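You operate a simulated robot arm through the tools that you are given. There is no shell and no other tool. Be economical: measure what you need, move in short steps, check, and stop when the job is done.

You are at the controls of a simulated robot arm. One attempt, no reset.

JOB
Swap the white trough in the drawer for the black one.
Fine: the black trough's lid and the white trough go on the bench; nothing spilt; drawer shut.
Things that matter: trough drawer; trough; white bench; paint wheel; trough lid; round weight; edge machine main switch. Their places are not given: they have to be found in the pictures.

The check looks at the end state, three seconds after you hand in, the way a careful person would. Anything else that was tipped, shoved, dropped, spilled or broken makes it a failure. Lids that push on must go on centred and level and be pressed home; caps that screw on are set level and turned clockwise until they are tight.

ROBOT AND FRAMES
A 6-joint arm with a two-finger parallel gripper, fixed in place. Base frame: the origin is at the foot of the arm, x ahead of it, y to its left, z up; the work surface is at about z = 0.76. Units: m, rad, N and s.
With the tool pointing down near the work surface it reaches from about 0.26 to 0.68 m from the base axis. Its first joint turns from -1.152 to 1.152 rad. Payload 2.9 kg.
Tool frame: the origin (TCP) lies between the finger pads and is the grasp point; the fingertips stand 0.03 m ahead of it; z points along the fingers, y is the line along which they close. The gripper opens to 0.11 m. The fingers are 0.02 m wide and 0.01 m thick; the gripper's body (0.048 by 0.112 m) begins 0.055 m behind the TCP.
Orientation is told as [roll, pitch, yaw] about the base's x, y, z axes, in that order, counted from this pose: with the fingers straight down and closing along the base's y, the tool's x points along the base's -x, its y along +y and its z along -z.

CONTROLS
- The arm moves only by the tool arm_command. Its argument "increments" is a list of rows, each an object of numbers (a shift or turn left out is 0, a gripper value left out holds the last): "x", "y", "z": the shift along the base's x, y, z in mm; "wx", "wy", "wz": the turn, a rotation vector about the base's x, y, z in rad; "grip": the opening, from 0 (shut) to 1 (fully open). In form: [{"x": .., "y": .., "z": .., "wx": .., "wy": .., "wz": .., "grip": ..}, ...]. A call has 1 to 20 rows; each row shifts and turns the commanded pose from where the row before left it. Each row takes 0.2 s and may step no farther than 0.05 m and 0.15 rad from the row before; otherwise, or with a gripper value out of range, the whole call is refused. A pose out of reach is approached as far as the arm can. The call stops where the force on the tool passes 40 N (or 10 N more than at its start, if that is more) or the arm is blocked; 0.2 s more then pass. Each finger travels about 0.108 m/s and halts on what it meets, pressing with about 24 N; the grip force reading is that of the motor and also rises with nothing between the fingers. The clock runs only during rows and for 0.2 s after the last one: add rows that do not move to give the fingers time. It gives the time, the measured TCP pose, the force on the tool (base axes), the opening and the grip force at its end, in the units of the frame above (readings bear some noise).
- Cameras (640 x 400 px; columns grow to the right, rows downward): "scene" is fixed at [0.0574, 0.4316, 1.3648]; the picture's right is [-0.88, -0.48, 0.00], its down [-0.35, 0.65, -0.67] and it looks along [0.32, -0.59, -0.74] (base axes); focal length 214 px, centre (320, 200). "wrist" rides on the gripper at [-0.036, 0, -0.057] in the tool frame; the picture's right is [0.00, -1.00, 0.00], its down [0.97, 0.00, -0.24] and it looks along [0.24, 0.00, 0.97] (tool axes); focal length 218 px, centre (320, 200).
- grab_frame(camera): a new picture of that camera. It takes no simulated time.
- probe_pixels(camera, pixels): for up to 12 pixels [column, row] of the newest picture of that camera ("zoom" is the newest enlarged one), the place [x, y, z] in the base frame of the surface seen there, good to about 0.002 m. It takes no simulated time.
- inspect(camera, box): a new picture of the part [left, top, right, bottom] of that camera's present view, enlarged. It takes no simulated time.
- close_job(): hands the job in; it is judged then, once.

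Go step by step. Measure first, check grasps and placings, and put right what went wrong. The budget is 80 turns and 34 pictures, counting those below and the enlarged ones. Unless the task says otherwise, let go and move clear before handing in, and close with one line.

The tools are called after ">>>" as name(argument=value, ...) on one line, values as JSON. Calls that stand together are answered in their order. arm_command: Moves the arm, as the interface text tells. Its arguments: {"type":"object","properties":{"increments":{"type":"array","items":{"type":"object","properties":{"x":{"type":"number"},"y":{"type":"number"},"z":{"type":"number"},"wx":{"type":"number"},"wy":{"type":"number"},"wz":{"type":"number"},"grip":{"type":"number"}}}}},"required":["increments"]} The other tools are called the same way: grab_frame (camera) takes a picture; probe_pixels (camera, pixels) gives the place of the surface under pixels of a picture; inspect (camera, box) takes an enlarged picture of a part of a camera's view; close_job () hands the job in.

At the start:

```text
time: 0.0
position: [0.454, -0.0721, 1.2003]
tool_rot: [0.001, 0.0, 0.0]
ft_force: [-0.8, 0.0, -0.4]
width: 0.1103
gripper_force: 0.0
```

scene: 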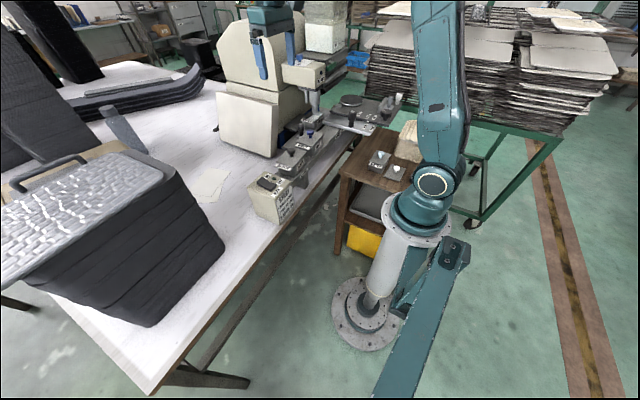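
wrist: 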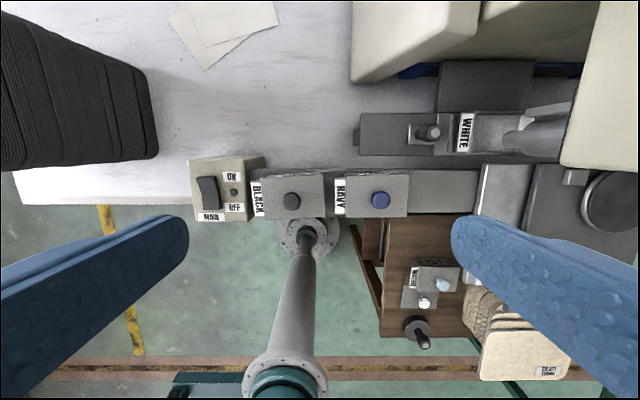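

The wrist picture shows troughs labelled BLACK (255,200), NAVY (340,195) and WHITE (465,130), plus a MAIN switch box (220,190). I'll enlarge these areas.

>>> inspect(camera="wrist", box=[180, 90, 420, 240])

>>> inspect(camera="wrist", box=[350, 50, 640, 231])

>>> inspect(camera="scene", box=[230, 60, 430, 230])

```text
2.67 times, centred on (300, 165) of wrist
```

zoom: 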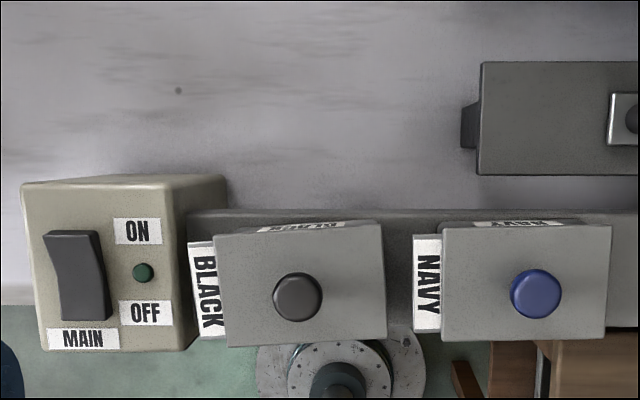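

```text
2.21 times, centred on (495, 140) of wrist
```

zoom: 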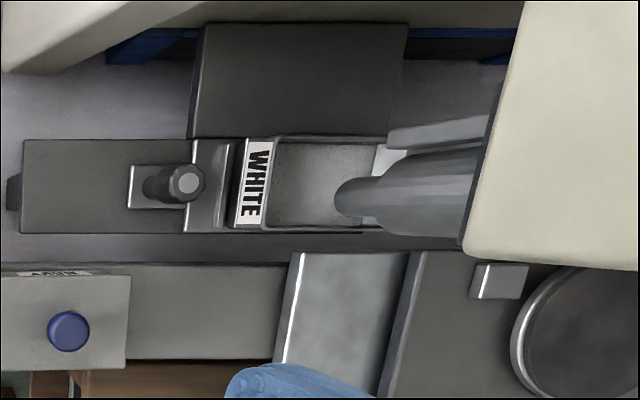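

```text
2.35 times, centred on (330, 145) of scene
```

zoom: 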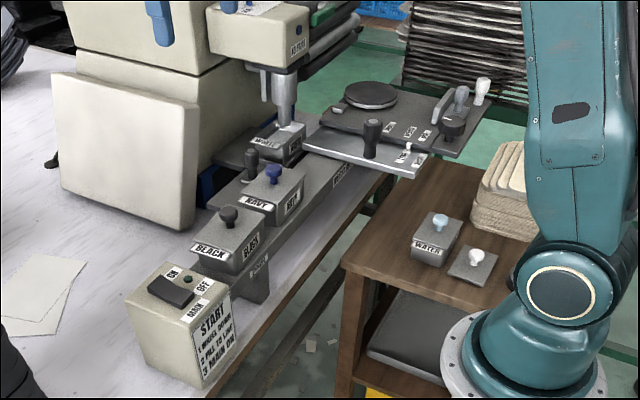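

The switch box carries an instruction label; I'll read it and the labels on the rail and paint-wheel area.

>>> inspect(camera="scene", box=[250, 165, 310, 225])

>>> inspect(camera="scene", box=[285, 85, 415, 165])

```text
6.67 times, centred on (280, 195) of scene
```

zoom: 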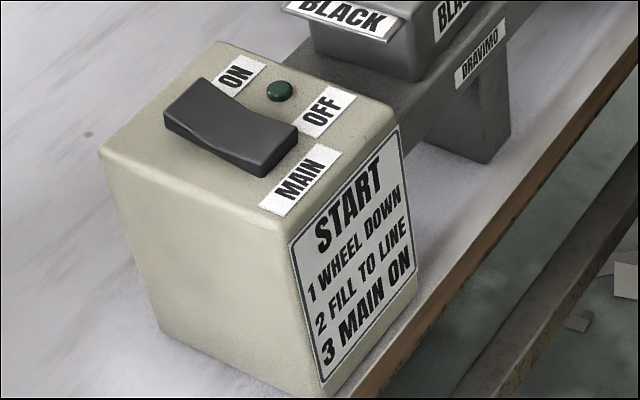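

```text
4.92 times, centred on (350, 125) of scene
```

zoom: 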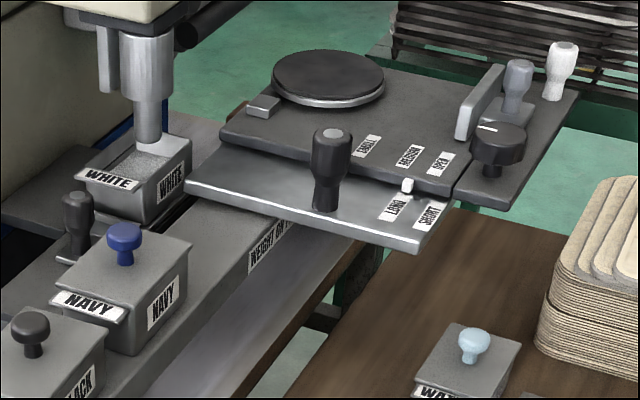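

Rocker leaning and lamp state are unclear; the wheel seems to dip into the WHITE trough. I'll measure the key places in the wrist picture.

>>> probe_pixels(camera="wrist", pixels=[[292, 200], [257, 200], [380, 200], [430, 133], [465, 132], [500, 130], [385, 140], [357, 137], [550, 135], [450, 185], [208, 195], [420, 70]])

>>> probe_pixels(camera="scene", pixels=[[311, 112], [309, 122], [316, 103], [313, 80], [352, 118], [350, 100], [323, 75], [312, 131], [300, 155], [328, 130], [275, 185], [264, 60]])

```text
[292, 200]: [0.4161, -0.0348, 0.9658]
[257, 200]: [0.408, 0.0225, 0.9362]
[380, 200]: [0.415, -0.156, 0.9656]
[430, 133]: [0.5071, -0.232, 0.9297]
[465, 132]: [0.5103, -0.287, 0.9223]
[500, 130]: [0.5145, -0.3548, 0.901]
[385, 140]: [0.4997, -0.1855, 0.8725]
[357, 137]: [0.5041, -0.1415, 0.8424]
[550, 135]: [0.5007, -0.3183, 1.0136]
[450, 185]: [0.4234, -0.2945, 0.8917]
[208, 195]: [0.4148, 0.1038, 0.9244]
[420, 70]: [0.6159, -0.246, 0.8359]
```

```text
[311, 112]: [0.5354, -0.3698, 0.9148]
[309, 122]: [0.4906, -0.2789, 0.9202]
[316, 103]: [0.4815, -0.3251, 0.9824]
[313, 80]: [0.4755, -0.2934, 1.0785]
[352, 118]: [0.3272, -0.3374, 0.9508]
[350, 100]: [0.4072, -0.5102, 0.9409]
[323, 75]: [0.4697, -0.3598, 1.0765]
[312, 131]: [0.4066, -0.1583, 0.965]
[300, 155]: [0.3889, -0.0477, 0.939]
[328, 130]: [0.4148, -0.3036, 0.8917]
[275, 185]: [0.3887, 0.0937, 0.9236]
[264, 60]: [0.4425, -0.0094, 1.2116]
```

Next I measure the machine's beige bodies to know obstacles, and enlarge the scene's machine head.

>>> probe_pixels(camera="wrist", pixels=[[353, 80], [470, 35], [470, 5], [565, 155], [600, 60], [620, 155], [580, 70], [590, 30], [360, 10], [520, 145], [430, 150], [530, 70]])

>>> inspect(camera="scene", box=[200, 0, 380, 160])

```text
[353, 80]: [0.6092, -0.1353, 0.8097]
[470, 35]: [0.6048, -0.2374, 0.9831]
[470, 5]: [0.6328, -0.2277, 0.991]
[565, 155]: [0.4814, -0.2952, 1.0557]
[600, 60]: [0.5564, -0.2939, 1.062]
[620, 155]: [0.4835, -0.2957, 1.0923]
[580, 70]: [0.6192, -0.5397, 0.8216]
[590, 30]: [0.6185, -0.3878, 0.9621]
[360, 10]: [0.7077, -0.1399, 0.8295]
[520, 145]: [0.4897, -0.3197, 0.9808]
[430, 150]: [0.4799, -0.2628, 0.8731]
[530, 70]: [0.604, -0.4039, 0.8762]
```

```text
2.50 times, centred on (290, 80) of scene
```

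zoom: 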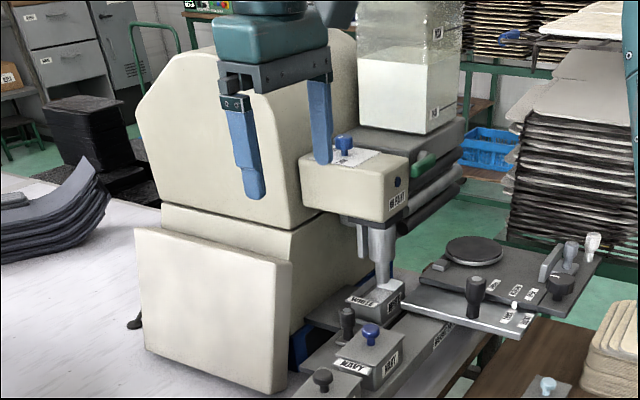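

The head has a label and a dark blue button (395,185 in zoom), a blue knob on top and a green handle. I'll enlarge that more.

>>> inspect(camera="scene", box=[315, 45, 395, 95])

>>> arm_command(increments=[{"x": -30, "y": 30}, {"x": -30, "y": 10}, {"x": -30}])

```text
8.00 times, centred on (355, 70) of scene
```

zoom: 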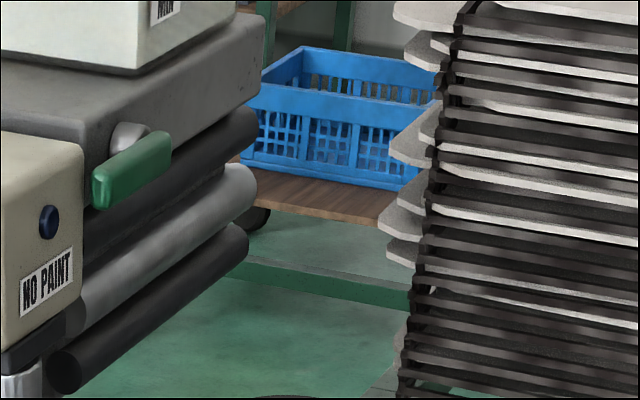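

```text
time: 0.8
position: [0.3615, -0.0318, 1.1984]
tool_rot: [0.001, 0.0, 0.0]
ft_force: [0.4, -0.4, 0.7]
width: 0.11
gripper_force: 0.1
```

The lamp on the head is "NO PAINT". I want a view of the head's top and trough area looking toward -y, so I tilt the wrist and look.

>>> arm_command(increments=[{"x": 30, "z": 30, "wx": -0.15}, {"x": 30, "z": 30, "wx": -0.15}, {"x": 30, "z": 20, "wx": -0.15}, {"x": 30, "wx": -0.15}, {}])

>>> grab_frame(camera="wrist")

```text
time: 2.0
position: [0.4425, -0.0645, 1.1834]
tool_rot: [-0.601, -0.003, 0.002]
ft_force: [0.5, 1.0, -0.2]
width: 0.11
gripper_force: 0.0
out of reach, approached as far as the arm can: row 1, 2, 3, 4
```

```text
24 pictures are left
```

wrist: 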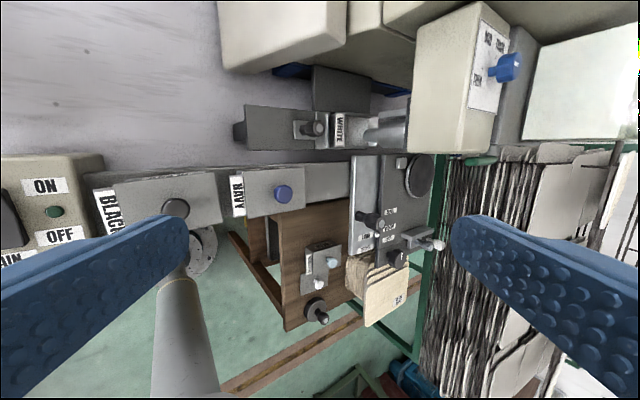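

The blue knob at (505,67) sits on a labelled plate; I'll read it, and the drawer area.

>>> inspect(camera="wrist", box=[455, 10, 535, 120])

>>> inspect(camera="wrist", box=[225, 60, 465, 210])

>>> probe_pixels(camera="wrist", pixels=[[505, 67], [488, 45], [478, 105], [440, 80], [518, 60], [490, 72], [310, 128], [338, 128], [355, 128], [240, 132], [400, 125], [270, 125]])

```text
3.64 times, centred on (495, 65) of wrist
```

zoom: 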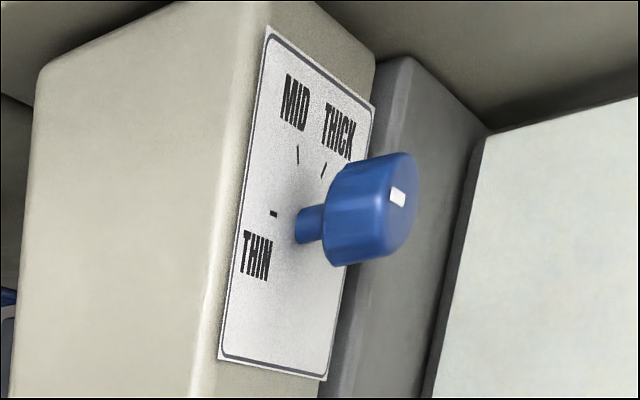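

```text
2.67 times, centred on (345, 135) of wrist
```

zoom: 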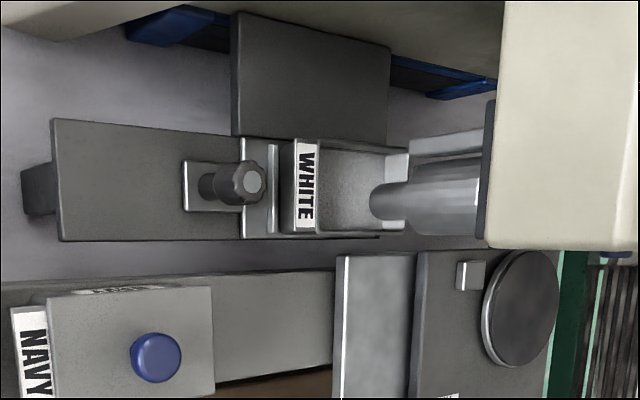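

```text
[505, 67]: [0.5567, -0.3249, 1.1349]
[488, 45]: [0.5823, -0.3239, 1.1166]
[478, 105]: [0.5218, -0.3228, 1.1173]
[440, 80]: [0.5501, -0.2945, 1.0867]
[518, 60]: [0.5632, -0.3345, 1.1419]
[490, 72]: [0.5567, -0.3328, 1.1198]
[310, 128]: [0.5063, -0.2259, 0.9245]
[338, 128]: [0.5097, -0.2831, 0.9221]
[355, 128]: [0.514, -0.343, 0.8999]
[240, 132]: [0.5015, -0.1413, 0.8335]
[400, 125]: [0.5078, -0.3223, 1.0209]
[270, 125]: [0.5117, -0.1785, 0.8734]
```

The knob is just a THIN/MID/THICK dial, not to be touched. I need the rail's label ("WEIGHT ON…") and the side machine's labels.

>>> inspect(camera="scene", box=[325, 112, 365, 145])

>>> inspect(camera="scene", box=[340, 90, 410, 138])

>>> inspect(camera="scene", box=[292, 75, 342, 145])

```text
12.12 times, centred on (345, 128) of scene
```

zoom: 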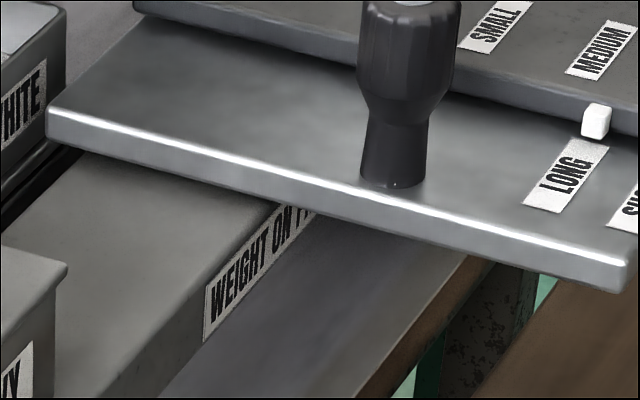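

```text
8.33 times, centred on (375, 114) of scene
```

zoom: 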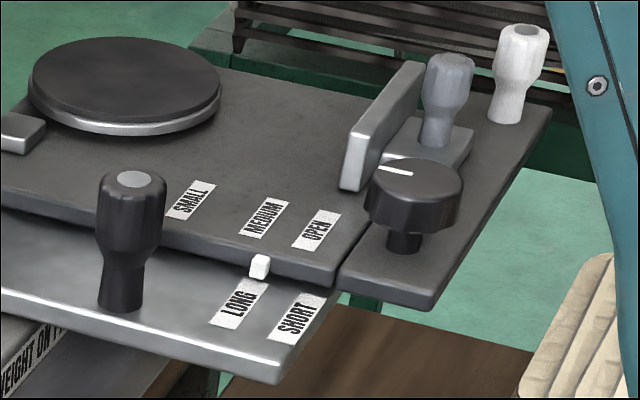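

```text
5.71 times, centred on (317, 110) of scene
```

zoom: 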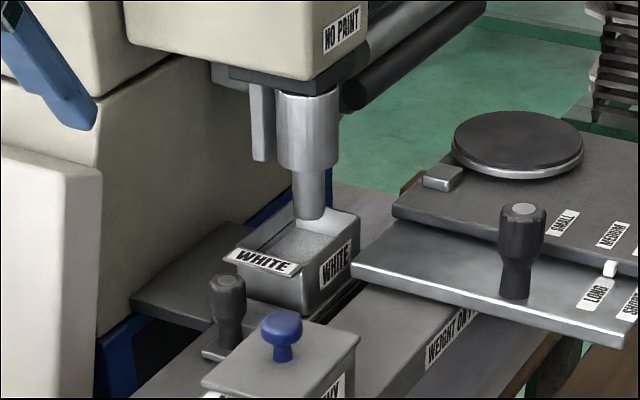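

The label reads "WEIGHT ON P…", partly hidden. I'll bring the wrist camera lower on the robot side, tilted forward, to read it and see the wooden table.

>>> arm_command(increments=[{"x": -30, "wx": 0.15}, {"x": -30, "wx": 0.15}, {"x": -30, "wx": 0.15}, {"x": -30, "wx": 0.15}, {"x": -20, "y": -20, "z": -30, "wy": -0.15}, {"y": -30, "z": -40, "wy": -0.15}, {"y": -30, "z": -40, "wy": -0.15}, {"y": -20, "wy": -0.15}, {}])

>>> grab_frame(camera="wrist")

```text
time: 4.0
position: [0.3017, -0.1615, 1.0727]
tool_rot: [-0.001, -0.6, 0.0]
ft_force: [-0.1, 0.8, 0.3]
width: 0.1101
gripper_force: 0.1
```

```text
18 pictures are left
```

wrist: 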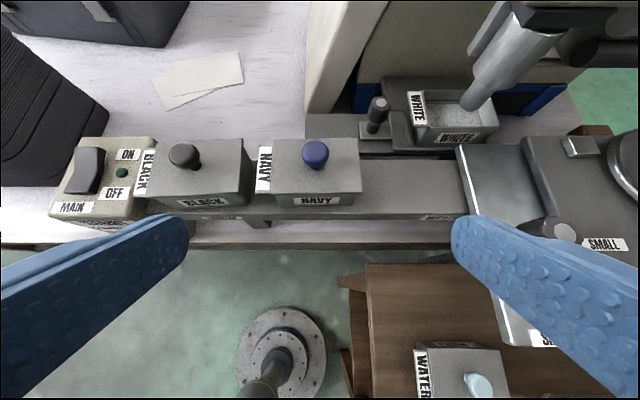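

The label under the plate is at (440,217); I'll enlarge it together with the drawer.

>>> inspect(camera="wrist", box=[340, 60, 540, 225])

>>> arm_command(increments=[{"z": -30, "wy": -0.15}, {"z": -30, "wy": -0.15}, {"x": -20, "wy": -0.1}, {}])

>>> inspect(camera="wrist", box=[340, 40, 640, 340])

```text
2.42 times, centred on (440, 142) of wrist
```

zoom: 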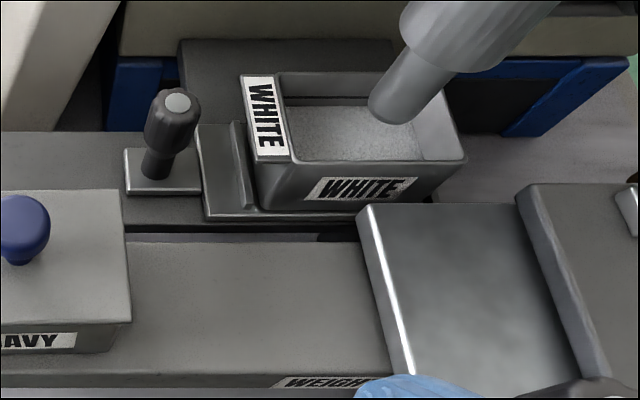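

```text
time: 5.0
position: [0.318, -0.1974, 1.0284]
tool_rot: [0.002, -0.999, -0.002]
ft_force: [-0.5, -0.7, 0.0]
width: 0.1099
gripper_force: 0.1
out of reach, approached as far as the arm can: row 2, 3
```

```text
1.33 times, centred on (490, 190) of wrist
```

zoom: 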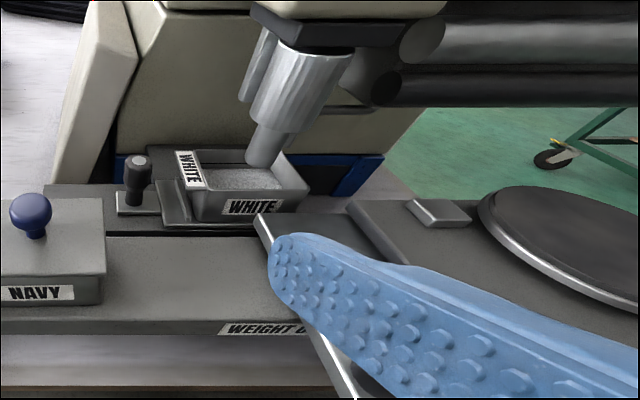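

I can see the wheel shank over the trough; I'll measure the tip, trough rim, drawer and slide from this picture.

>>> probe_pixels(camera="zoom", pixels=[[262, 160], [268, 135], [235, 180], [298, 180], [300, 195], [245, 215], [200, 185], [170, 200], [136, 165], [132, 205], [250, 235], [185, 165]])

>>> probe_pixels(camera="scene", pixels=[[318, 117], [315, 111], [324, 115], [301, 121], [336, 133], [381, 158], [397, 170], [325, 99], [312, 100], [305, 104], [347, 103], [380, 92]])

```text
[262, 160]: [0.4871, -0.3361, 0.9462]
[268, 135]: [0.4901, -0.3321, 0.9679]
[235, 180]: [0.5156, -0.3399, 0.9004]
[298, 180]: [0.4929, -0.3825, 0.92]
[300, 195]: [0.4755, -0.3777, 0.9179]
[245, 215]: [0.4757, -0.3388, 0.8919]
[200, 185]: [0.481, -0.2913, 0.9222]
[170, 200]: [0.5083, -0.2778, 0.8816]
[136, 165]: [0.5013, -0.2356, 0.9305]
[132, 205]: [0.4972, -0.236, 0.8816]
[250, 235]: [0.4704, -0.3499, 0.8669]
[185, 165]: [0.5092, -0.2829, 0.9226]
```

```text
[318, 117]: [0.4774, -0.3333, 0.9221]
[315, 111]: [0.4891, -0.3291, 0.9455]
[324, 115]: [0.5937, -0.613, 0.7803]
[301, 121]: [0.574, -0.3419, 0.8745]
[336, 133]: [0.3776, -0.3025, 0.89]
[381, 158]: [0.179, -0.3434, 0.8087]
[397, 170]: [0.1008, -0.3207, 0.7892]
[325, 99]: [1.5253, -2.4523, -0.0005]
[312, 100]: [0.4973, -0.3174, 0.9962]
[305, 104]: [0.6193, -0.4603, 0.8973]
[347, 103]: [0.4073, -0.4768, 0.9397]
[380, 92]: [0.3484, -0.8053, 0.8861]
```

The shank tip is at z≈0.945, about 23 mm above the trough rim (0.922), so the wheel seems raised. The label "WEIGHT O…" is still hidden; I'll look at it from +y under the plate.

>>> arm_command(increments=[{"wy": 0.15, "z": 20}, {"wy": 0.15, "z": 20}, {"wy": 0.15, "y": 20}, {"wy": 0.15, "y": 30}, {"wy": 0.15, "y": 30}, {"wy": 0.15, "y": 30}, {"wy": 0.1, "y": 30}, {"wx": -0.15}, {"wx": -0.15}, {"wx": -0.15, "z": -20}, {"wx": -0.15, "z": -20}, {"wx": -0.15, "z": -20}, {"wx": -0.15, "z": -20}, {}])

```text
time: 8.0
position: [0.319, -0.0576, 0.9889]
tool_rot: [-0.901, 0.002, 0.001]
ft_force: [0.3, -0.1, 0.1]
width: 0.1101
gripper_force: 0.2
```

Reading shows x=0.319; I shift 40 mm back for a better angle and look.

>>> arm_command(increments=[{"x": -25}, {"x": -20}, {}])

>>> grab_frame(camera="wrist")

```text
time: 8.8
position: [0.2735, -0.0575, 0.9881]
tool_rot: [-0.898, -0.002, -0.002]
ft_force: [-0.1, 0.7, 0.9]
width: 0.11
gripper_force: 0.0
```

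```text
15 pictures are left
```

wrist: 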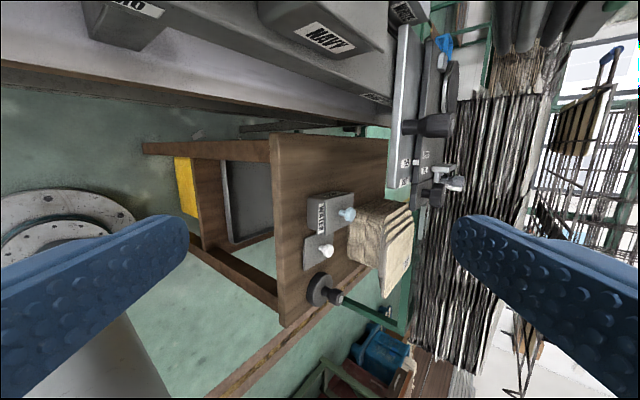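

>>> inspect(camera="wrist", box=[350, 75, 410, 115])

>>> probe_pixels(camera="wrist", pixels=[[320, 290], [335, 296], [325, 220], [325, 250], [365, 98], [395, 100], [120, 10], [325, 38], [260, 20], [110, 25], [400, 12], [402, 170]])

```text
10.00 times, centred on (380, 95) of wrist
```

zoom: 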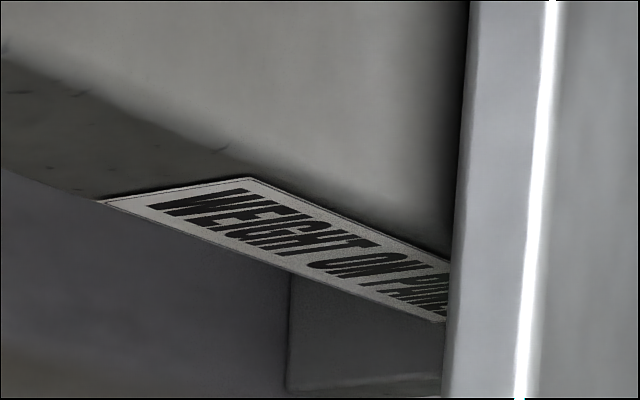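

```text
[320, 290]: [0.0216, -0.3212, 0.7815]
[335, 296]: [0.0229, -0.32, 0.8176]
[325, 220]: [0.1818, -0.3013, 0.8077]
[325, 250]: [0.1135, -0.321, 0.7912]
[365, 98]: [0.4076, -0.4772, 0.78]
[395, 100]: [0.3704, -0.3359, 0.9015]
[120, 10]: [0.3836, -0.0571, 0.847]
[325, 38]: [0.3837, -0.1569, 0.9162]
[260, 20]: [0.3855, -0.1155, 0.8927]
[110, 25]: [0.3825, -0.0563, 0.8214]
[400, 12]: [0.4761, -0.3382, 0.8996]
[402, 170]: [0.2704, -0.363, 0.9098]
```

The label likely reads "WEIGHT ON PA(NEL)" on the rail, and the weight at (0.02,-0.32) lies out of reach, so it stays. I'll check which side of the main rocker is down, and measure black trough geometry from the scene.

>>> probe_pixels(camera="scene", pixels=[[269, 180], [265, 182], [273, 185], [277, 187], [274, 190], [276, 179], [283, 181], [291, 149], [318, 155], [301, 166], [302, 146], [262, 200]])

>>> inspect(camera="scene", box=[280, 125, 345, 185])

```text
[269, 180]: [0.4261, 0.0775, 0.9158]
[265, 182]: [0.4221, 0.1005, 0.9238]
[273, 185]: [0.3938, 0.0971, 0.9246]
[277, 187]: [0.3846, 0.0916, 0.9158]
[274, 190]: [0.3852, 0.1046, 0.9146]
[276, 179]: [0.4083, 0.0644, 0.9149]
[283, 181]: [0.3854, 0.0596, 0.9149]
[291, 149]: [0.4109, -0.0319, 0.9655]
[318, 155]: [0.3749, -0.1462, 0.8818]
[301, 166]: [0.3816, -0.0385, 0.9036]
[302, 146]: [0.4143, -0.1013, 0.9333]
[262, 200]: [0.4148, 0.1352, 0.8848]
```

```text
6.67 times, centred on (312, 155) of scene
```

zoom: 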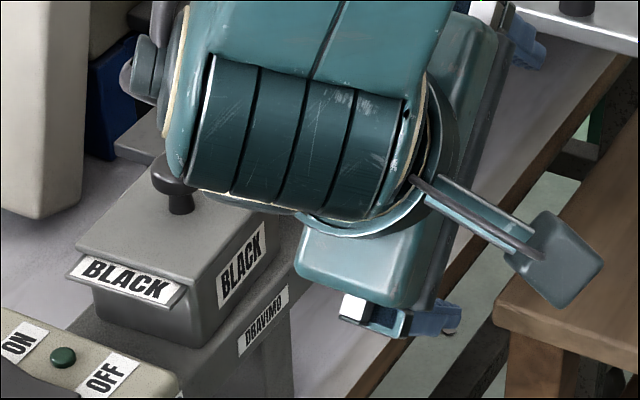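

Lamp (280,180) looks unlit and I'll recheck the rocker from above. Next I straighten the tool, yaw it 90° and hover over the black lid's knob (0.415,-0.033).

>>> arm_command(increments=[{"wx": 0.15, "z": 20}, {"wx": 0.15, "z": 20}, {"wx": 0.15, "z": 20}, {"wx": 0.15, "z": 20}, {"wx": 0.15, "z": 20}, {"wx": 0.15, "z": 20}, {"wz": 0.15, "x": 14}, {"wz": 0.15, "x": 14}, {"wz": 0.15, "x": 14}, {"wz": 0.15, "x": 14}, {"wz": 0.15, "x": 14}, {"wz": 0.15, "x": 14}, {"wz": 0.15, "x": 14}, {"wz": 0.15, "x": 14}, {"wz": 0.15, "x": 14, "y": 10}, {"wz": 0.15, "x": 15, "y": 14}, {"wz": 0.0708}, {}])

>>> grab_frame(camera="wrist")

```text
time: 12.6
position: [0.4156, -0.0341, 1.1083]
tool_rot: [-0.001, 0.0, 1.573]
ft_force: [0.7, -1.0, 0.2]
width: 0.1103
gripper_force: 0.1
```

```text
12 pictures are left
```

wrist: 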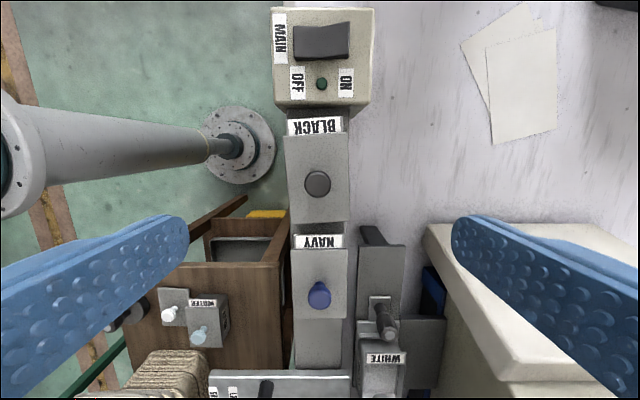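

Clean view: black lid knob (317,184), rocker (320,42), free bench right of the rail. I measure these, bench free area and trough edges.

>>> probe_pixels(camera="wrist", pixels=[[297, 42], [305, 42], [318, 42], [332, 42], [344, 42], [288, 180], [345, 180], [317, 140], [317, 218], [318, 230], [317, 184], [300, 170]])

>>> probe_pixels(camera="wrist", pixels=[[400, 60], [400, 130], [420, 180], [500, 190], [555, 130], [492, 140], [430, 225], [380, 240], [365, 228], [360, 235], [400, 250], [382, 305]])

```text
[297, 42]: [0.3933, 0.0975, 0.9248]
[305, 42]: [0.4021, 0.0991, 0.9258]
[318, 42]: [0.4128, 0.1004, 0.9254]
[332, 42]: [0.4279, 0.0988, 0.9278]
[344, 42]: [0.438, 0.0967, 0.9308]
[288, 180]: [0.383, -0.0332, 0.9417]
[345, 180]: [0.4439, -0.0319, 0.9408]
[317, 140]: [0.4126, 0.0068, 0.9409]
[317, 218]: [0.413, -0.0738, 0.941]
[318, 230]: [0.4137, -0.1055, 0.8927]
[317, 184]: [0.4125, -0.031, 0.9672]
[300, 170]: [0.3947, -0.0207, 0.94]
```

```text
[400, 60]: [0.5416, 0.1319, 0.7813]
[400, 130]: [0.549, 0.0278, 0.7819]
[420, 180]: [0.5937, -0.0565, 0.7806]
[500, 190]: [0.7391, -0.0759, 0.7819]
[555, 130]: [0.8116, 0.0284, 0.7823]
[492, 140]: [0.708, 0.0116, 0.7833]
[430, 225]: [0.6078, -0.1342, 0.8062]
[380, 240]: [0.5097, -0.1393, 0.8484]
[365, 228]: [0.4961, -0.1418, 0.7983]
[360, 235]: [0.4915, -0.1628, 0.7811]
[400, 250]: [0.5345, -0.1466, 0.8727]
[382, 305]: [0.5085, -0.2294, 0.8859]
```

Rocker's OFF end is down (0.925 vs 0.931 at ON), so the machine is off. I lower onto the knob at (0.4125,-0.031) with a half-open gripper and close.

>>> arm_command(increments=[{"x": -3, "y": 3, "z": -20, "grip": 0.5}, {"z": -35}, {"z": -35}, {"z": -24}, {"z": -10}, {"z": -10}, {}, {"grip": 0}, {}, {}])

```text
time: 14.8
position: [0.4119, -0.0307, 0.9719]
tool_rot: [-0.002, -0.001, 1.571]
ft_force: [-0.3, 0.1, -0.4]
width: 0.0237
gripper_force: 24.8
```

The knob is held at 24 mm. I lift in small steps watching for force.

>>> arm_command(increments=[{"z": 3}, {"z": 3}, {"z": 4}, {"z": 5}, {"z": 10}, {"z": 15}, {}])

>>> inspect(camera="scene", box=[250, 90, 350, 190])

```text
time: 16.4
position: [0.4124, -0.0305, 1.0135]
tool_rot: [0.0, 0.003, 1.572]
ft_force: [-1.4, 0.6, 0.2]
width: 0.0242
gripper_force: 24.1
```

```text
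4.00 times, centred on (300, 140) of scene
```

zoom: 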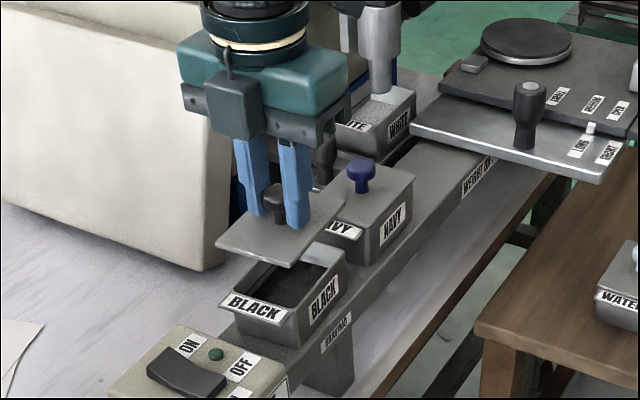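

The lid is off cleanly and the trough is open. Before setting the lid down I check the black tote's edges near the bench.

>>> probe_pixels(camera="scene", pixels=[[222, 240], [175, 165], [200, 200], [150, 320], [190, 280], [160, 180], [240, 220], [230, 170], [215, 185], [250, 185]])

>>> probe_pixels(camera="zoom", pixels=[[300, 280], [345, 250], [283, 335], [260, 310], [320, 260], [265, 290], [290, 262], [222, 250], [390, 100], [375, 135], [345, 140], [375, 95]])

```text
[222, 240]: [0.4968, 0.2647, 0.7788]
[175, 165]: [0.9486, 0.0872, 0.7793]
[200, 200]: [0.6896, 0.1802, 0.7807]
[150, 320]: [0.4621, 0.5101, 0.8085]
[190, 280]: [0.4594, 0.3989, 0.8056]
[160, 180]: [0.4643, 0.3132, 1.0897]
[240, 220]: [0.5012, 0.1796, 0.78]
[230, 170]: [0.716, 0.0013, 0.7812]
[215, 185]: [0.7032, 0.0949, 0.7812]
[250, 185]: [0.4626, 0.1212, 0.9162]
```

```text
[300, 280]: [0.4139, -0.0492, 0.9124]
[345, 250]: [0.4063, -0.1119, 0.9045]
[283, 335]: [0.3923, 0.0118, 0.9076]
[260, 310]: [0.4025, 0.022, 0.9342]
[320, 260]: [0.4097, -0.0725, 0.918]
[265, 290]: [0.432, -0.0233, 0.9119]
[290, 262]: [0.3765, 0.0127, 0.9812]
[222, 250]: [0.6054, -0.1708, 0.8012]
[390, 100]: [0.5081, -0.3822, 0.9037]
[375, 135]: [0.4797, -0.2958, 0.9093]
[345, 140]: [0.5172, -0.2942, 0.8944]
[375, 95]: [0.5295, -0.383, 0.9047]
```

Tote is clear beyond y≈0.25. I carry the lid to (0.55,0.09) and lower to just above the bench.

>>> arm_command(increments=[{"x": 35}, {"x": 35}, {"x": 35}, {"x": 33, "y": 30}, {"y": 45}, {"y": 45}, {"z": -45}, {"z": -45}, {"z": -45}, {"z": -40}, {}])

>>> arm_command(increments=[{"z": -5}, {"z": -4}, {"z": -3}, {"z": -3}, {}])

```text
time: 18.8
position: [0.5486, 0.0898, 0.8372]
tool_rot: [0.001, 0.0, 1.571]
ft_force: [-0.3, -0.1, -0.7]
width: 0.0243
gripper_force: 24.4
```

```text
time: 20.0
position: [0.549, 0.0896, 0.8245]
tool_rot: [0.001, 0.0, 1.571]
ft_force: [-0.7, -0.1, -0.6]
width: 0.0246
gripper_force: 24.5
```

No contact yet; continue in 2 mm steps.

>>> arm_command(increments=[{"z": -2}, {"z": -2}, {"z": -2}, {}])

>>> inspect(camera="scene", box=[200, 140, 270, 230])

```text
time: 21.0
position: [0.551, 0.0893, 0.8189]
tool_rot: [-0.005, 0.0, 1.57]
ft_force: [-6.7, -7.6, 31.7]
width: 0.0243
gripper_force: 23.6
```

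```text
4.44 times, centred on (235, 185) of scene
```

zoom: 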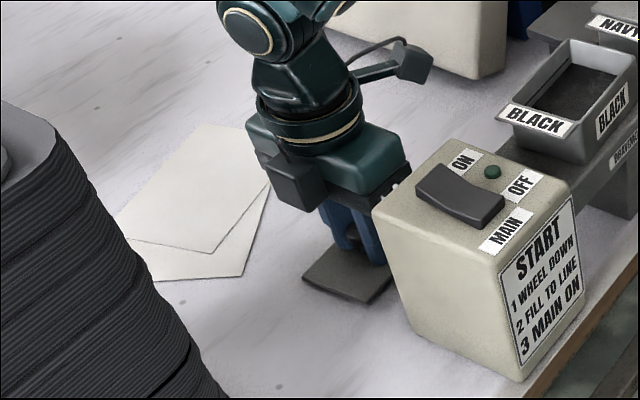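

The lid rests on the bench (31 N contact). I ease off, release, and go up, then over to the drawer handle.

>>> arm_command(increments=[{"z": 2}, {"grip": 0.5}, {}, {"z": 20}, {"z": 40}, {"z": 50}, {"z": 50}, {"z": 50}, {"y": -45}, {"y": -45}, {"y": -45}, {"y": -45}, {"y": -45}, {"y": -45}, {"x": -22, "y": -51}, {"x": -25}, {}])

>>> grab_frame(camera="wrist")

```text
refused: row 15 steps farther than a row can; nothing moved
```

```text
9 pictures are left
```

wrist: 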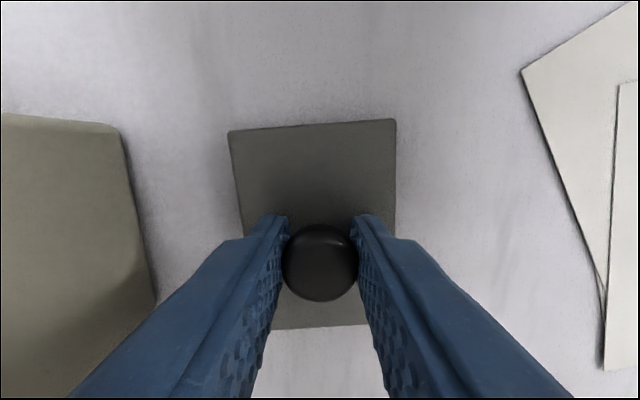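

Row 15 was too long, so nothing moved; the lid lies flat. I resend with shorter steps, without another picture.

>>> arm_command(increments=[{"z": 2}, {"grip": 0.5}, {}, {"z": 20}, {"z": 40}, {"z": 45}, {"z": 45}, {"z": 45}, {"y": -45}, {"y": -45}, {"y": -45}, {"y": -45}, {"y": -45}, {"y": -45}, {"x": -22, "y": -42}, {"x": -25, "y": -10}, {}])

>>> grab_frame(camera="wrist")

```text
time: 24.2
position: [0.5329, -0.2104, 1.0169]
tool_rot: [-0.003, -0.001, 1.596]
ft_force: [-1.0, 0.7, 2.8]
width: 0.055
gripper_force: 0.1
stopped in row 16: the force on the tool passed its limit (the readings are from after the stop); the commanded pose is now the measured one
```

```text
8 pictures are left
```

wrist: 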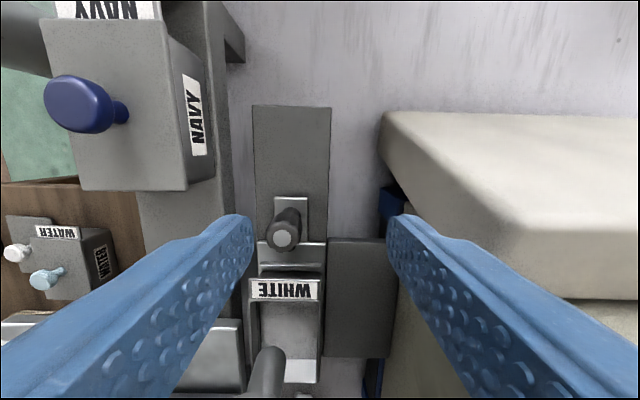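

Something was touched at (0.533,-0.210,1.017), though the force has now dropped to 3 N. I back off +y first, then see what the gripper touches.

>>> probe_pixels(camera="wrist", pixels=[[384, 130], [500, 240], [400, 115], [600, 290], [283, 240], [290, 200], [285, 290], [300, 375], [262, 380], [250, 350], [320, 300], [470, 330]])

>>> inspect(camera="scene", box=[220, 0, 370, 140])

```text
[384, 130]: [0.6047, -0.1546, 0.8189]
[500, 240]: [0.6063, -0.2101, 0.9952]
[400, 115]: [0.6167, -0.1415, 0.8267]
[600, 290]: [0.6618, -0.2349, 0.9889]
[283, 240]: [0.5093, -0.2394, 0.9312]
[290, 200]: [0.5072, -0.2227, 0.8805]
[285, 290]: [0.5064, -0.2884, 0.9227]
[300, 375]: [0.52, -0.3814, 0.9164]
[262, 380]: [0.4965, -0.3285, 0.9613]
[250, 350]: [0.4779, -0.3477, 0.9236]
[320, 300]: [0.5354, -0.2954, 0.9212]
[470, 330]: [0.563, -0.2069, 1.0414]
```

```text
2.86 times, centred on (295, 70) of scene
```

zoom: 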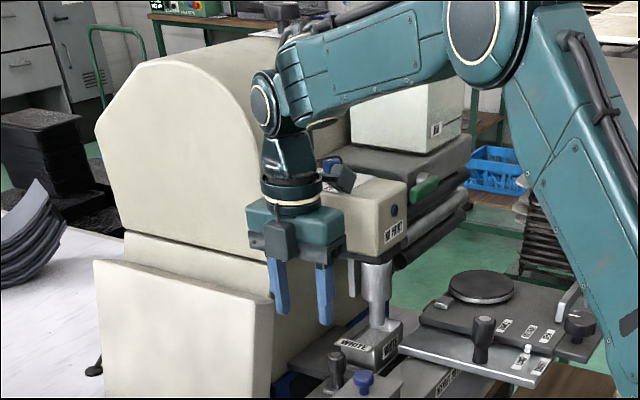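

A grey box on the wrist (340,180 in zoom) reaches toward the machine head and is likely what touched. I measure it and the surrounding machine.

>>> probe_pixels(camera="zoom", pixels=[[340, 180], [348, 172], [328, 178], [330, 165], [325, 160], [370, 190], [350, 215], [280, 240], [320, 225], [260, 105], [225, 190], [290, 190]])

>>> arm_command(increments=[{"y": 20}, {"y": 20}, {}])

```text
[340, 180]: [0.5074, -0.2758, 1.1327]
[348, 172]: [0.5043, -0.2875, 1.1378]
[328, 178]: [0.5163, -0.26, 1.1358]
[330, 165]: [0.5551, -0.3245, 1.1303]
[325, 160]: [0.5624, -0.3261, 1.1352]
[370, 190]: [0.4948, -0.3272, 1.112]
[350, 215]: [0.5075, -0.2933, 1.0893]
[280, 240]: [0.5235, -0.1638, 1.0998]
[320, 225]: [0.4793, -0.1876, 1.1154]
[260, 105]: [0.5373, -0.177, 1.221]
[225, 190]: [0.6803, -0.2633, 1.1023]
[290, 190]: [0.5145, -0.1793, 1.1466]
```

```text
time: 25.1
position: [0.5331, -0.1698, 1.0158]
tool_rot: [-0.002, -0.005, 1.598]
ft_force: [-0.2, -0.4, 0.4]
width: 0.055
gripper_force: 0.2
```

The box sits ~85 mm to the -y side at this yaw and hit the head's edge (y≈-0.294). I'll turn to yaw -90° so the box faces away, in free space.

>>> arm_command(increments=[{"y": 40, "z": 20}, {"y": 40, "z": 20, "x": -26}, {"wz": -0.15}, {"wz": -0.15}, {"wz": -0.15}, {"wz": -0.15}, {"wz": -0.15}, {"wz": -0.15}, {"wz": -0.15}, {"wz": -0.15}, {"wz": -0.15}, {"wz": -0.15}, {"wz": -0.15}, {"wz": -0.15}, {}])

>>> arm_command(increments=[{"wz": -0.15}, {"wz": -0.15}, {"wz": -0.15}, {"wz": -0.15}, {"wz": -0.15}, {"wz": -0.15}, {"wz": -0.15}, {"wz": -0.15}, {"wz": -0.15}, {"wz": -0.019}, {}])

```text
refused: row 2 steps farther than a row can; nothing moved
```

```text
time: 27.4
position: [0.5342, -0.169, 1.0176]
tool_rot: [-0.003, -0.005, 0.227]
ft_force: [-0.5, -0.5, -0.1]
width: 0.055
gripper_force: 0.0
```

Only the second part ran (yaw 0.227 now, no contact). I move clear and finish the turn.

>>> arm_command(increments=[{"y": 40, "z": 10}, {"y": 30, "x": -27, "z": 10}, {"wz": -0.15}, {"wz": -0.15}, {"wz": -0.15}, {"wz": -0.15}, {"wz": -0.15}, {"wz": -0.15}, {"wz": -0.15}, {"wz": -0.15}, {"wz": -0.15}, {"wz": -0.15}, {"wz": -0.15}, {"wz": -0.148}, {}])

```text
time: 30.6
position: [0.5061, -0.0987, 1.0368]
tool_rot: [-0.003, -0.004, -1.569]
ft_force: [-0.2, -0.4, -0.6]
width: 0.055
gripper_force: 0.0
```

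Turn done. I approach above the handle at (0.507,-0.233), then go down and grip it.

>>> arm_command(increments=[{"y": -40, "z": -15, "wx": 0.003, "wy": 0.004}, {"y": -40, "z": -10}, {"y": -30}, {"y": -14}, {"y": -10}, {"z": -30}, {"z": -30}, {"z": -17}, {"z": -10}, {}, {"grip": 0}, {}, {}])

```text
time: 33.5
position: [0.5066, -0.2327, 0.9238]
tool_rot: [-0.004, -0.002, -1.564]
ft_force: [17.2, 0.6, -6.9]
width: 0.025
gripper_force: 45.0
```

Handle held (25 mm) with a sideways 17 N, so I ease 2 mm in +x and check.

>>> arm_command(increments=[{"x": 2}, {}])

```text
time: 34.0
position: [0.5073, -0.2338, 0.9229]
tool_rot: [-0.01, 0.001, -1.569]
ft_force: [6.3, 0.0, -2.1]
width: 0.0251
gripper_force: 44.6
```

Now nearly relaxed. I pull gently +y in small steps (paint is open).

>>> arm_command(increments=[{"x": 1, "y": 3}, {"y": 5}, {"y": 7}, {"y": 8}, {"y": 8}, {"y": 8}, {"y": 6}, {}])

```text
time: 35.9
position: [0.5074, -0.1884, 0.9243]
tool_rot: [-0.01, 0.002, -1.569]
ft_force: [-22.6, -0.4, 7.2]
width: 0.0249
gripper_force: 44.7
```

It slides (y from -0.234 to -0.188) with no drag; the x force swung to -22 N, so I undo the x bias and continue.

>>> arm_command(increments=[{"x": -2, "y": 4}, {"y": 7}, {"y": 8}, {"y": 8}, {"y": 8}, {"y": 8}, {"y": 8}, {"y": 8}, {"y": 6}, {}])

>>> inspect(camera="scene", box=[260, 70, 380, 190])

```text
time: 38.0
position: [0.5077, -0.1221, 0.9242]
tool_rot: [-0.007, 0.001, -1.568]
ft_force: [13.8, -0.7, -27.2]
width: 0.0249
gripper_force: 44.9
```

```text
3.33 times, centred on (320, 130) of scene
```

zoom: 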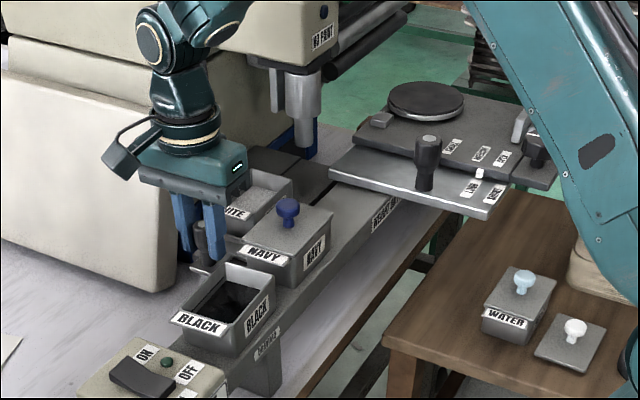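

Drawer is out 112 mm and the trough (now y≈-0.17…-0.27) is clear of shank and head. I release the handle, rise, and look from above.

>>> arm_command(increments=[{"grip": 0.4}, {}, {"z": 30}, {"z": 40}, {"z": 40}, {}])

>>> grab_frame(camera="wrist")

```text
time: 39.5
position: [0.5083, -0.124, 1.0361]
tool_rot: [-0.006, 0.002, -1.567]
ft_force: [0.0, -0.4, 0.1]
width: 0.0441
gripper_force: 0.1
```

```text
5 pictures are left
```

wrist: 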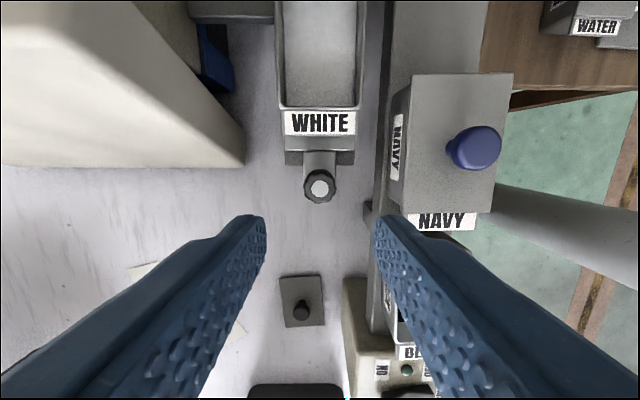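

The drawer stays put with the trough fully in view. I measure the WHITE trough rim, floor, drawer parts and handle.

>>> probe_pixels(camera="wrist", pixels=[[282, 60], [358, 60], [279, 20], [362, 20], [320, 109], [320, 130], [320, 155], [320, 187], [320, 60], [320, 15], [288, 90], [280, 108]])

>>> probe_pixels(camera="zoom", pixels=[[290, 190], [260, 172], [262, 200], [240, 195], [280, 170], [225, 300], [268, 285], [262, 265], [200, 310], [243, 340], [290, 178], [197, 265]])

```text
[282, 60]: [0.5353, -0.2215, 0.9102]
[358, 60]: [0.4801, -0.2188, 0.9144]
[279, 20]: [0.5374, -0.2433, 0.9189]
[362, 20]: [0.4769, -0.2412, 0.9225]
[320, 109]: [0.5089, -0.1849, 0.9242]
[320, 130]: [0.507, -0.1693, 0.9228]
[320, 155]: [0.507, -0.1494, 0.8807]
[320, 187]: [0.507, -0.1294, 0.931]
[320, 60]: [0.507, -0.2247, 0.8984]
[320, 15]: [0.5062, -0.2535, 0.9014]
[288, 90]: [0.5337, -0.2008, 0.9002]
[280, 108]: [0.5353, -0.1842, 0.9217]
```

```text
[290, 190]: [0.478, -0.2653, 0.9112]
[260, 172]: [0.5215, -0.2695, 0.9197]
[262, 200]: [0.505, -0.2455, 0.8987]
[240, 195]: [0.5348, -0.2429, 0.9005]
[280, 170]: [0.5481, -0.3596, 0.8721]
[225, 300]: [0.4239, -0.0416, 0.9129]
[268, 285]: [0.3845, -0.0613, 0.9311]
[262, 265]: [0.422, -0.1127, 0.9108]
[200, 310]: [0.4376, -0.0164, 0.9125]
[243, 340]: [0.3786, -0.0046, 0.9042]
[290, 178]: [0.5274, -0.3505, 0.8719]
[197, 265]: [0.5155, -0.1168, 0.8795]
```

White trough centre ≈ (0.507,-0.228), outer width ~62 mm, rim 0.923. I straddle it across x, lower to TCP z 0.920 and close.

>>> arm_command(increments=[{"x": -1, "y": -40, "grip": 0.77, "wx": 0.006, "wy": -0.002, "wz": -0.004}, {"y": -40}, {"y": -24}, {}, {"z": -30}, {"z": -30}, {"z": -25}, {"z": -15}, {"z": -10}, {"z": -6}, {}, {"grip": 0}, {}, {}])

```text
time: 42.5
position: [0.5059, -0.2269, 0.9185]
tool_rot: [-0.004, 0.005, -1.572]
ft_force: [0.4, -0.2, -0.1]
width: 0.0616
gripper_force: 24.4
```

Gripped at 62 mm with no side load. I lift slowly.

>>> arm_command(increments=[{"z": 2}, {"z": 4}, {"z": 6}, {"z": 8}, {"z": 8}, {"z": 8}, {"z": 6}, {"z": 4}, {}, {}])

>>> inspect(camera="scene", box=[250, 70, 370, 190])

```text
time: 44.6
position: [0.5054, -0.2282, 0.9644]
tool_rot: [-0.004, 0.005, -1.573]
ft_force: [0.5, 0.0, -2.7]
width: 0.0617
gripper_force: 24.3
```

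```text
3.33 times, centred on (310, 130) of scene
```

zoom: 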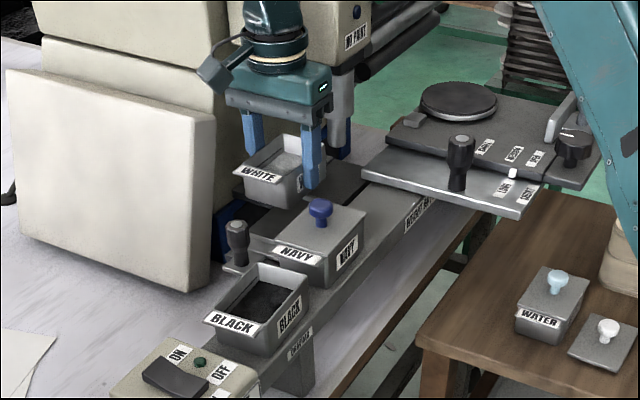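

It hangs level with ~2.7 N of weight. I raise it over the handle and carry it gently to (0.565,-0.045) over the bench.

>>> arm_command(increments=[{"z": 5}, {"z": 9}, {"z": 10}, {"z": 9}, {"z": 5}, {"y": 4}, {"y": 8}, {"y": 12}, {"y": 15}, {"y": 16}, {"y": 16}, {"y": 16}, {"y": 16}, {"y": 16}, {"y": 16}, {"y": 14}, {"y": 12}, {"y": 8}, {"y": 4}, {}])

>>> arm_command(increments=[{"x": 4, "y": 3}, {"x": 8, "y": 4}, {"x": 12, "y": 3}, {"x": 13}, {"x": 12}, {"x": 8}, {"x": 3}, {"z": -4}, {"z": -8}, {"z": -12}, {"z": -16}, {"z": -18}, {"z": -18}, {"z": -18}, {"z": -18}, {"z": -18}, {"z": -12}, {"z": -8}, {"z": -4}, {}])

```text
time: 48.9
position: [0.5059, -0.0544, 1.0028]
tool_rot: [-0.005, 0.006, -1.572]
ft_force: [0.3, 0.1, -2.5]
width: 0.0618
gripper_force: 24.1
```

```text
time: 53.0
position: [0.5654, -0.0448, 0.8472]
tool_rot: [-0.005, 0.007, -1.572]
ft_force: [0.5, 0.6, -1.7]
width: 0.0619
gripper_force: 23.9
```

Now at z 0.847; contact expected near 0.829. I lower in small steps.

>>> arm_command(increments=[{"z": -4}, {"z": -4}, {"z": -3}, {"z": -2}, {"z": -2}, {"z": -1}, {}])

```text
time: 54.6
position: [0.5661, -0.0437, 0.8324]
tool_rot: [-0.005, 0.004, -1.572]
ft_force: [-0.6, -0.6, -2.7]
width: 0.0619
gripper_force: 24.2
```

>>> arm_command(increments=[{"z": -1}, {"z": -1}, {"z": -1}, {"z": -1}, {}])

```text
time: 55.9
position: [0.5655, -0.0441, 0.8276]
tool_rot: [-0.004, 0.004, -1.573]
ft_force: [0.9, -0.1, -3.2]
width: 0.0618
gripper_force: 24.0
```

Still carrying its weight, no contact; continue 1 mm steps.

>>> arm_command(increments=[{"z": -1}, {"z": -1}, {"z": -1}, {"z": -1}, {}])

```text
time: 57.0
position: [0.5659, -0.0447, 0.8248]
tool_rot: [-0.006, 0.004, -1.572]
ft_force: [1.6, 0.5, -2.6]
width: 0.062
gripper_force: 23.6
```

Still free; go on.

>>> arm_command(increments=[{"z": -1}, {"z": -1}, {"z": -1}, {}])

```text
time: 58.0
position: [0.565, -0.0445, 0.8223]
tool_rot: [-0.005, 0.006, -1.572]
ft_force: [-0.2, 0.2, -3.0]
width: 0.0619
gripper_force: 24.4
```

>>> arm_command(increments=[{"z": -1}, {"z": -1}, {"z": -1}, {"z": -1}, {}])

```text
time: 59.2
position: [0.5665, -0.0451, 0.8194]
tool_rot: [0.0, 0.006, -1.573]
ft_force: [-1.5, 0.5, 16.9]
width: 0.0616
gripper_force: 23.7
```

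Contact: the white trough stands on the bench (bottom is 38.5 mm below TCP). I release, rise, and move over the black trough.

>>> arm_command(increments=[{"z": 1}, {"grip": 0.8}, {}, {"z": 15}, {"z": 30}, {"z": 45}, {"z": 45}, {"z": 45}, {"z": 45}, {"x": -40}, {"x": -40}, {"x": -40}, {"x": -33}, {}])

>>> grab_frame(camera="wrist")

```text
time: 62.2
position: [0.4097, -0.0456, 1.0442]
tool_rot: [-0.006, 0.005, -1.572]
ft_force: [-0.6, 0.4, 0.8]
width: 0.0881
gripper_force: 0.1
```

```text
3 pictures are left
```

wrist: 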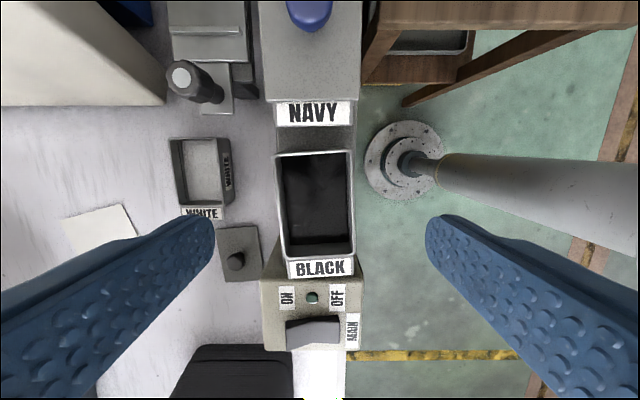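

White trough and lid sit well on the bench. I measure the black trough's rim and the tray.

>>> probe_pixels(camera="wrist", pixels=[[279, 200], [353, 200], [315, 153], [320, 256], [318, 276], [279, 165], [282, 245], [354, 245], [313, 125], [318, 200], [205, 30], [182, 77]])

```text
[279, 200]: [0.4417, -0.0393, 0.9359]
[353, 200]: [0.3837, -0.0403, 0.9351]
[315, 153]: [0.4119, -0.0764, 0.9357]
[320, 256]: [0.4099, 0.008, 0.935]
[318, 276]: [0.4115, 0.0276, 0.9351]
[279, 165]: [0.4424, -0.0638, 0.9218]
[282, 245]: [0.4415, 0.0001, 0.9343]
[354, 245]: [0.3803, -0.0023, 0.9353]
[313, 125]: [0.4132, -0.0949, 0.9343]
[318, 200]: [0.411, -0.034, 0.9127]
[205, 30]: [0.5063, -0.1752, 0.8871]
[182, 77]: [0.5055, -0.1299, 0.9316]
```

Black trough centre ≈ (0.412,-0.036), rim 12.5 mm higher than white's was. I lower to TCP z 0.931 and grip.

>>> arm_command(increments=[{"x": 2.5, "y": 9.5, "wx": 0.005, "wy": -0.005}, {"z": -30}, {"z": -30}, {"z": -25}, {"z": -15}, {"z": -8}, {"z": -5}, {}, {"grip": 0}, {}, {}])

```text
time: 64.7
position: [0.4132, -0.0354, 0.9311]
tool_rot: [0.001, 0.011, -1.573]
ft_force: [-0.2, 0.5, -0.2]
width: 0.0631
gripper_force: 24.3
```

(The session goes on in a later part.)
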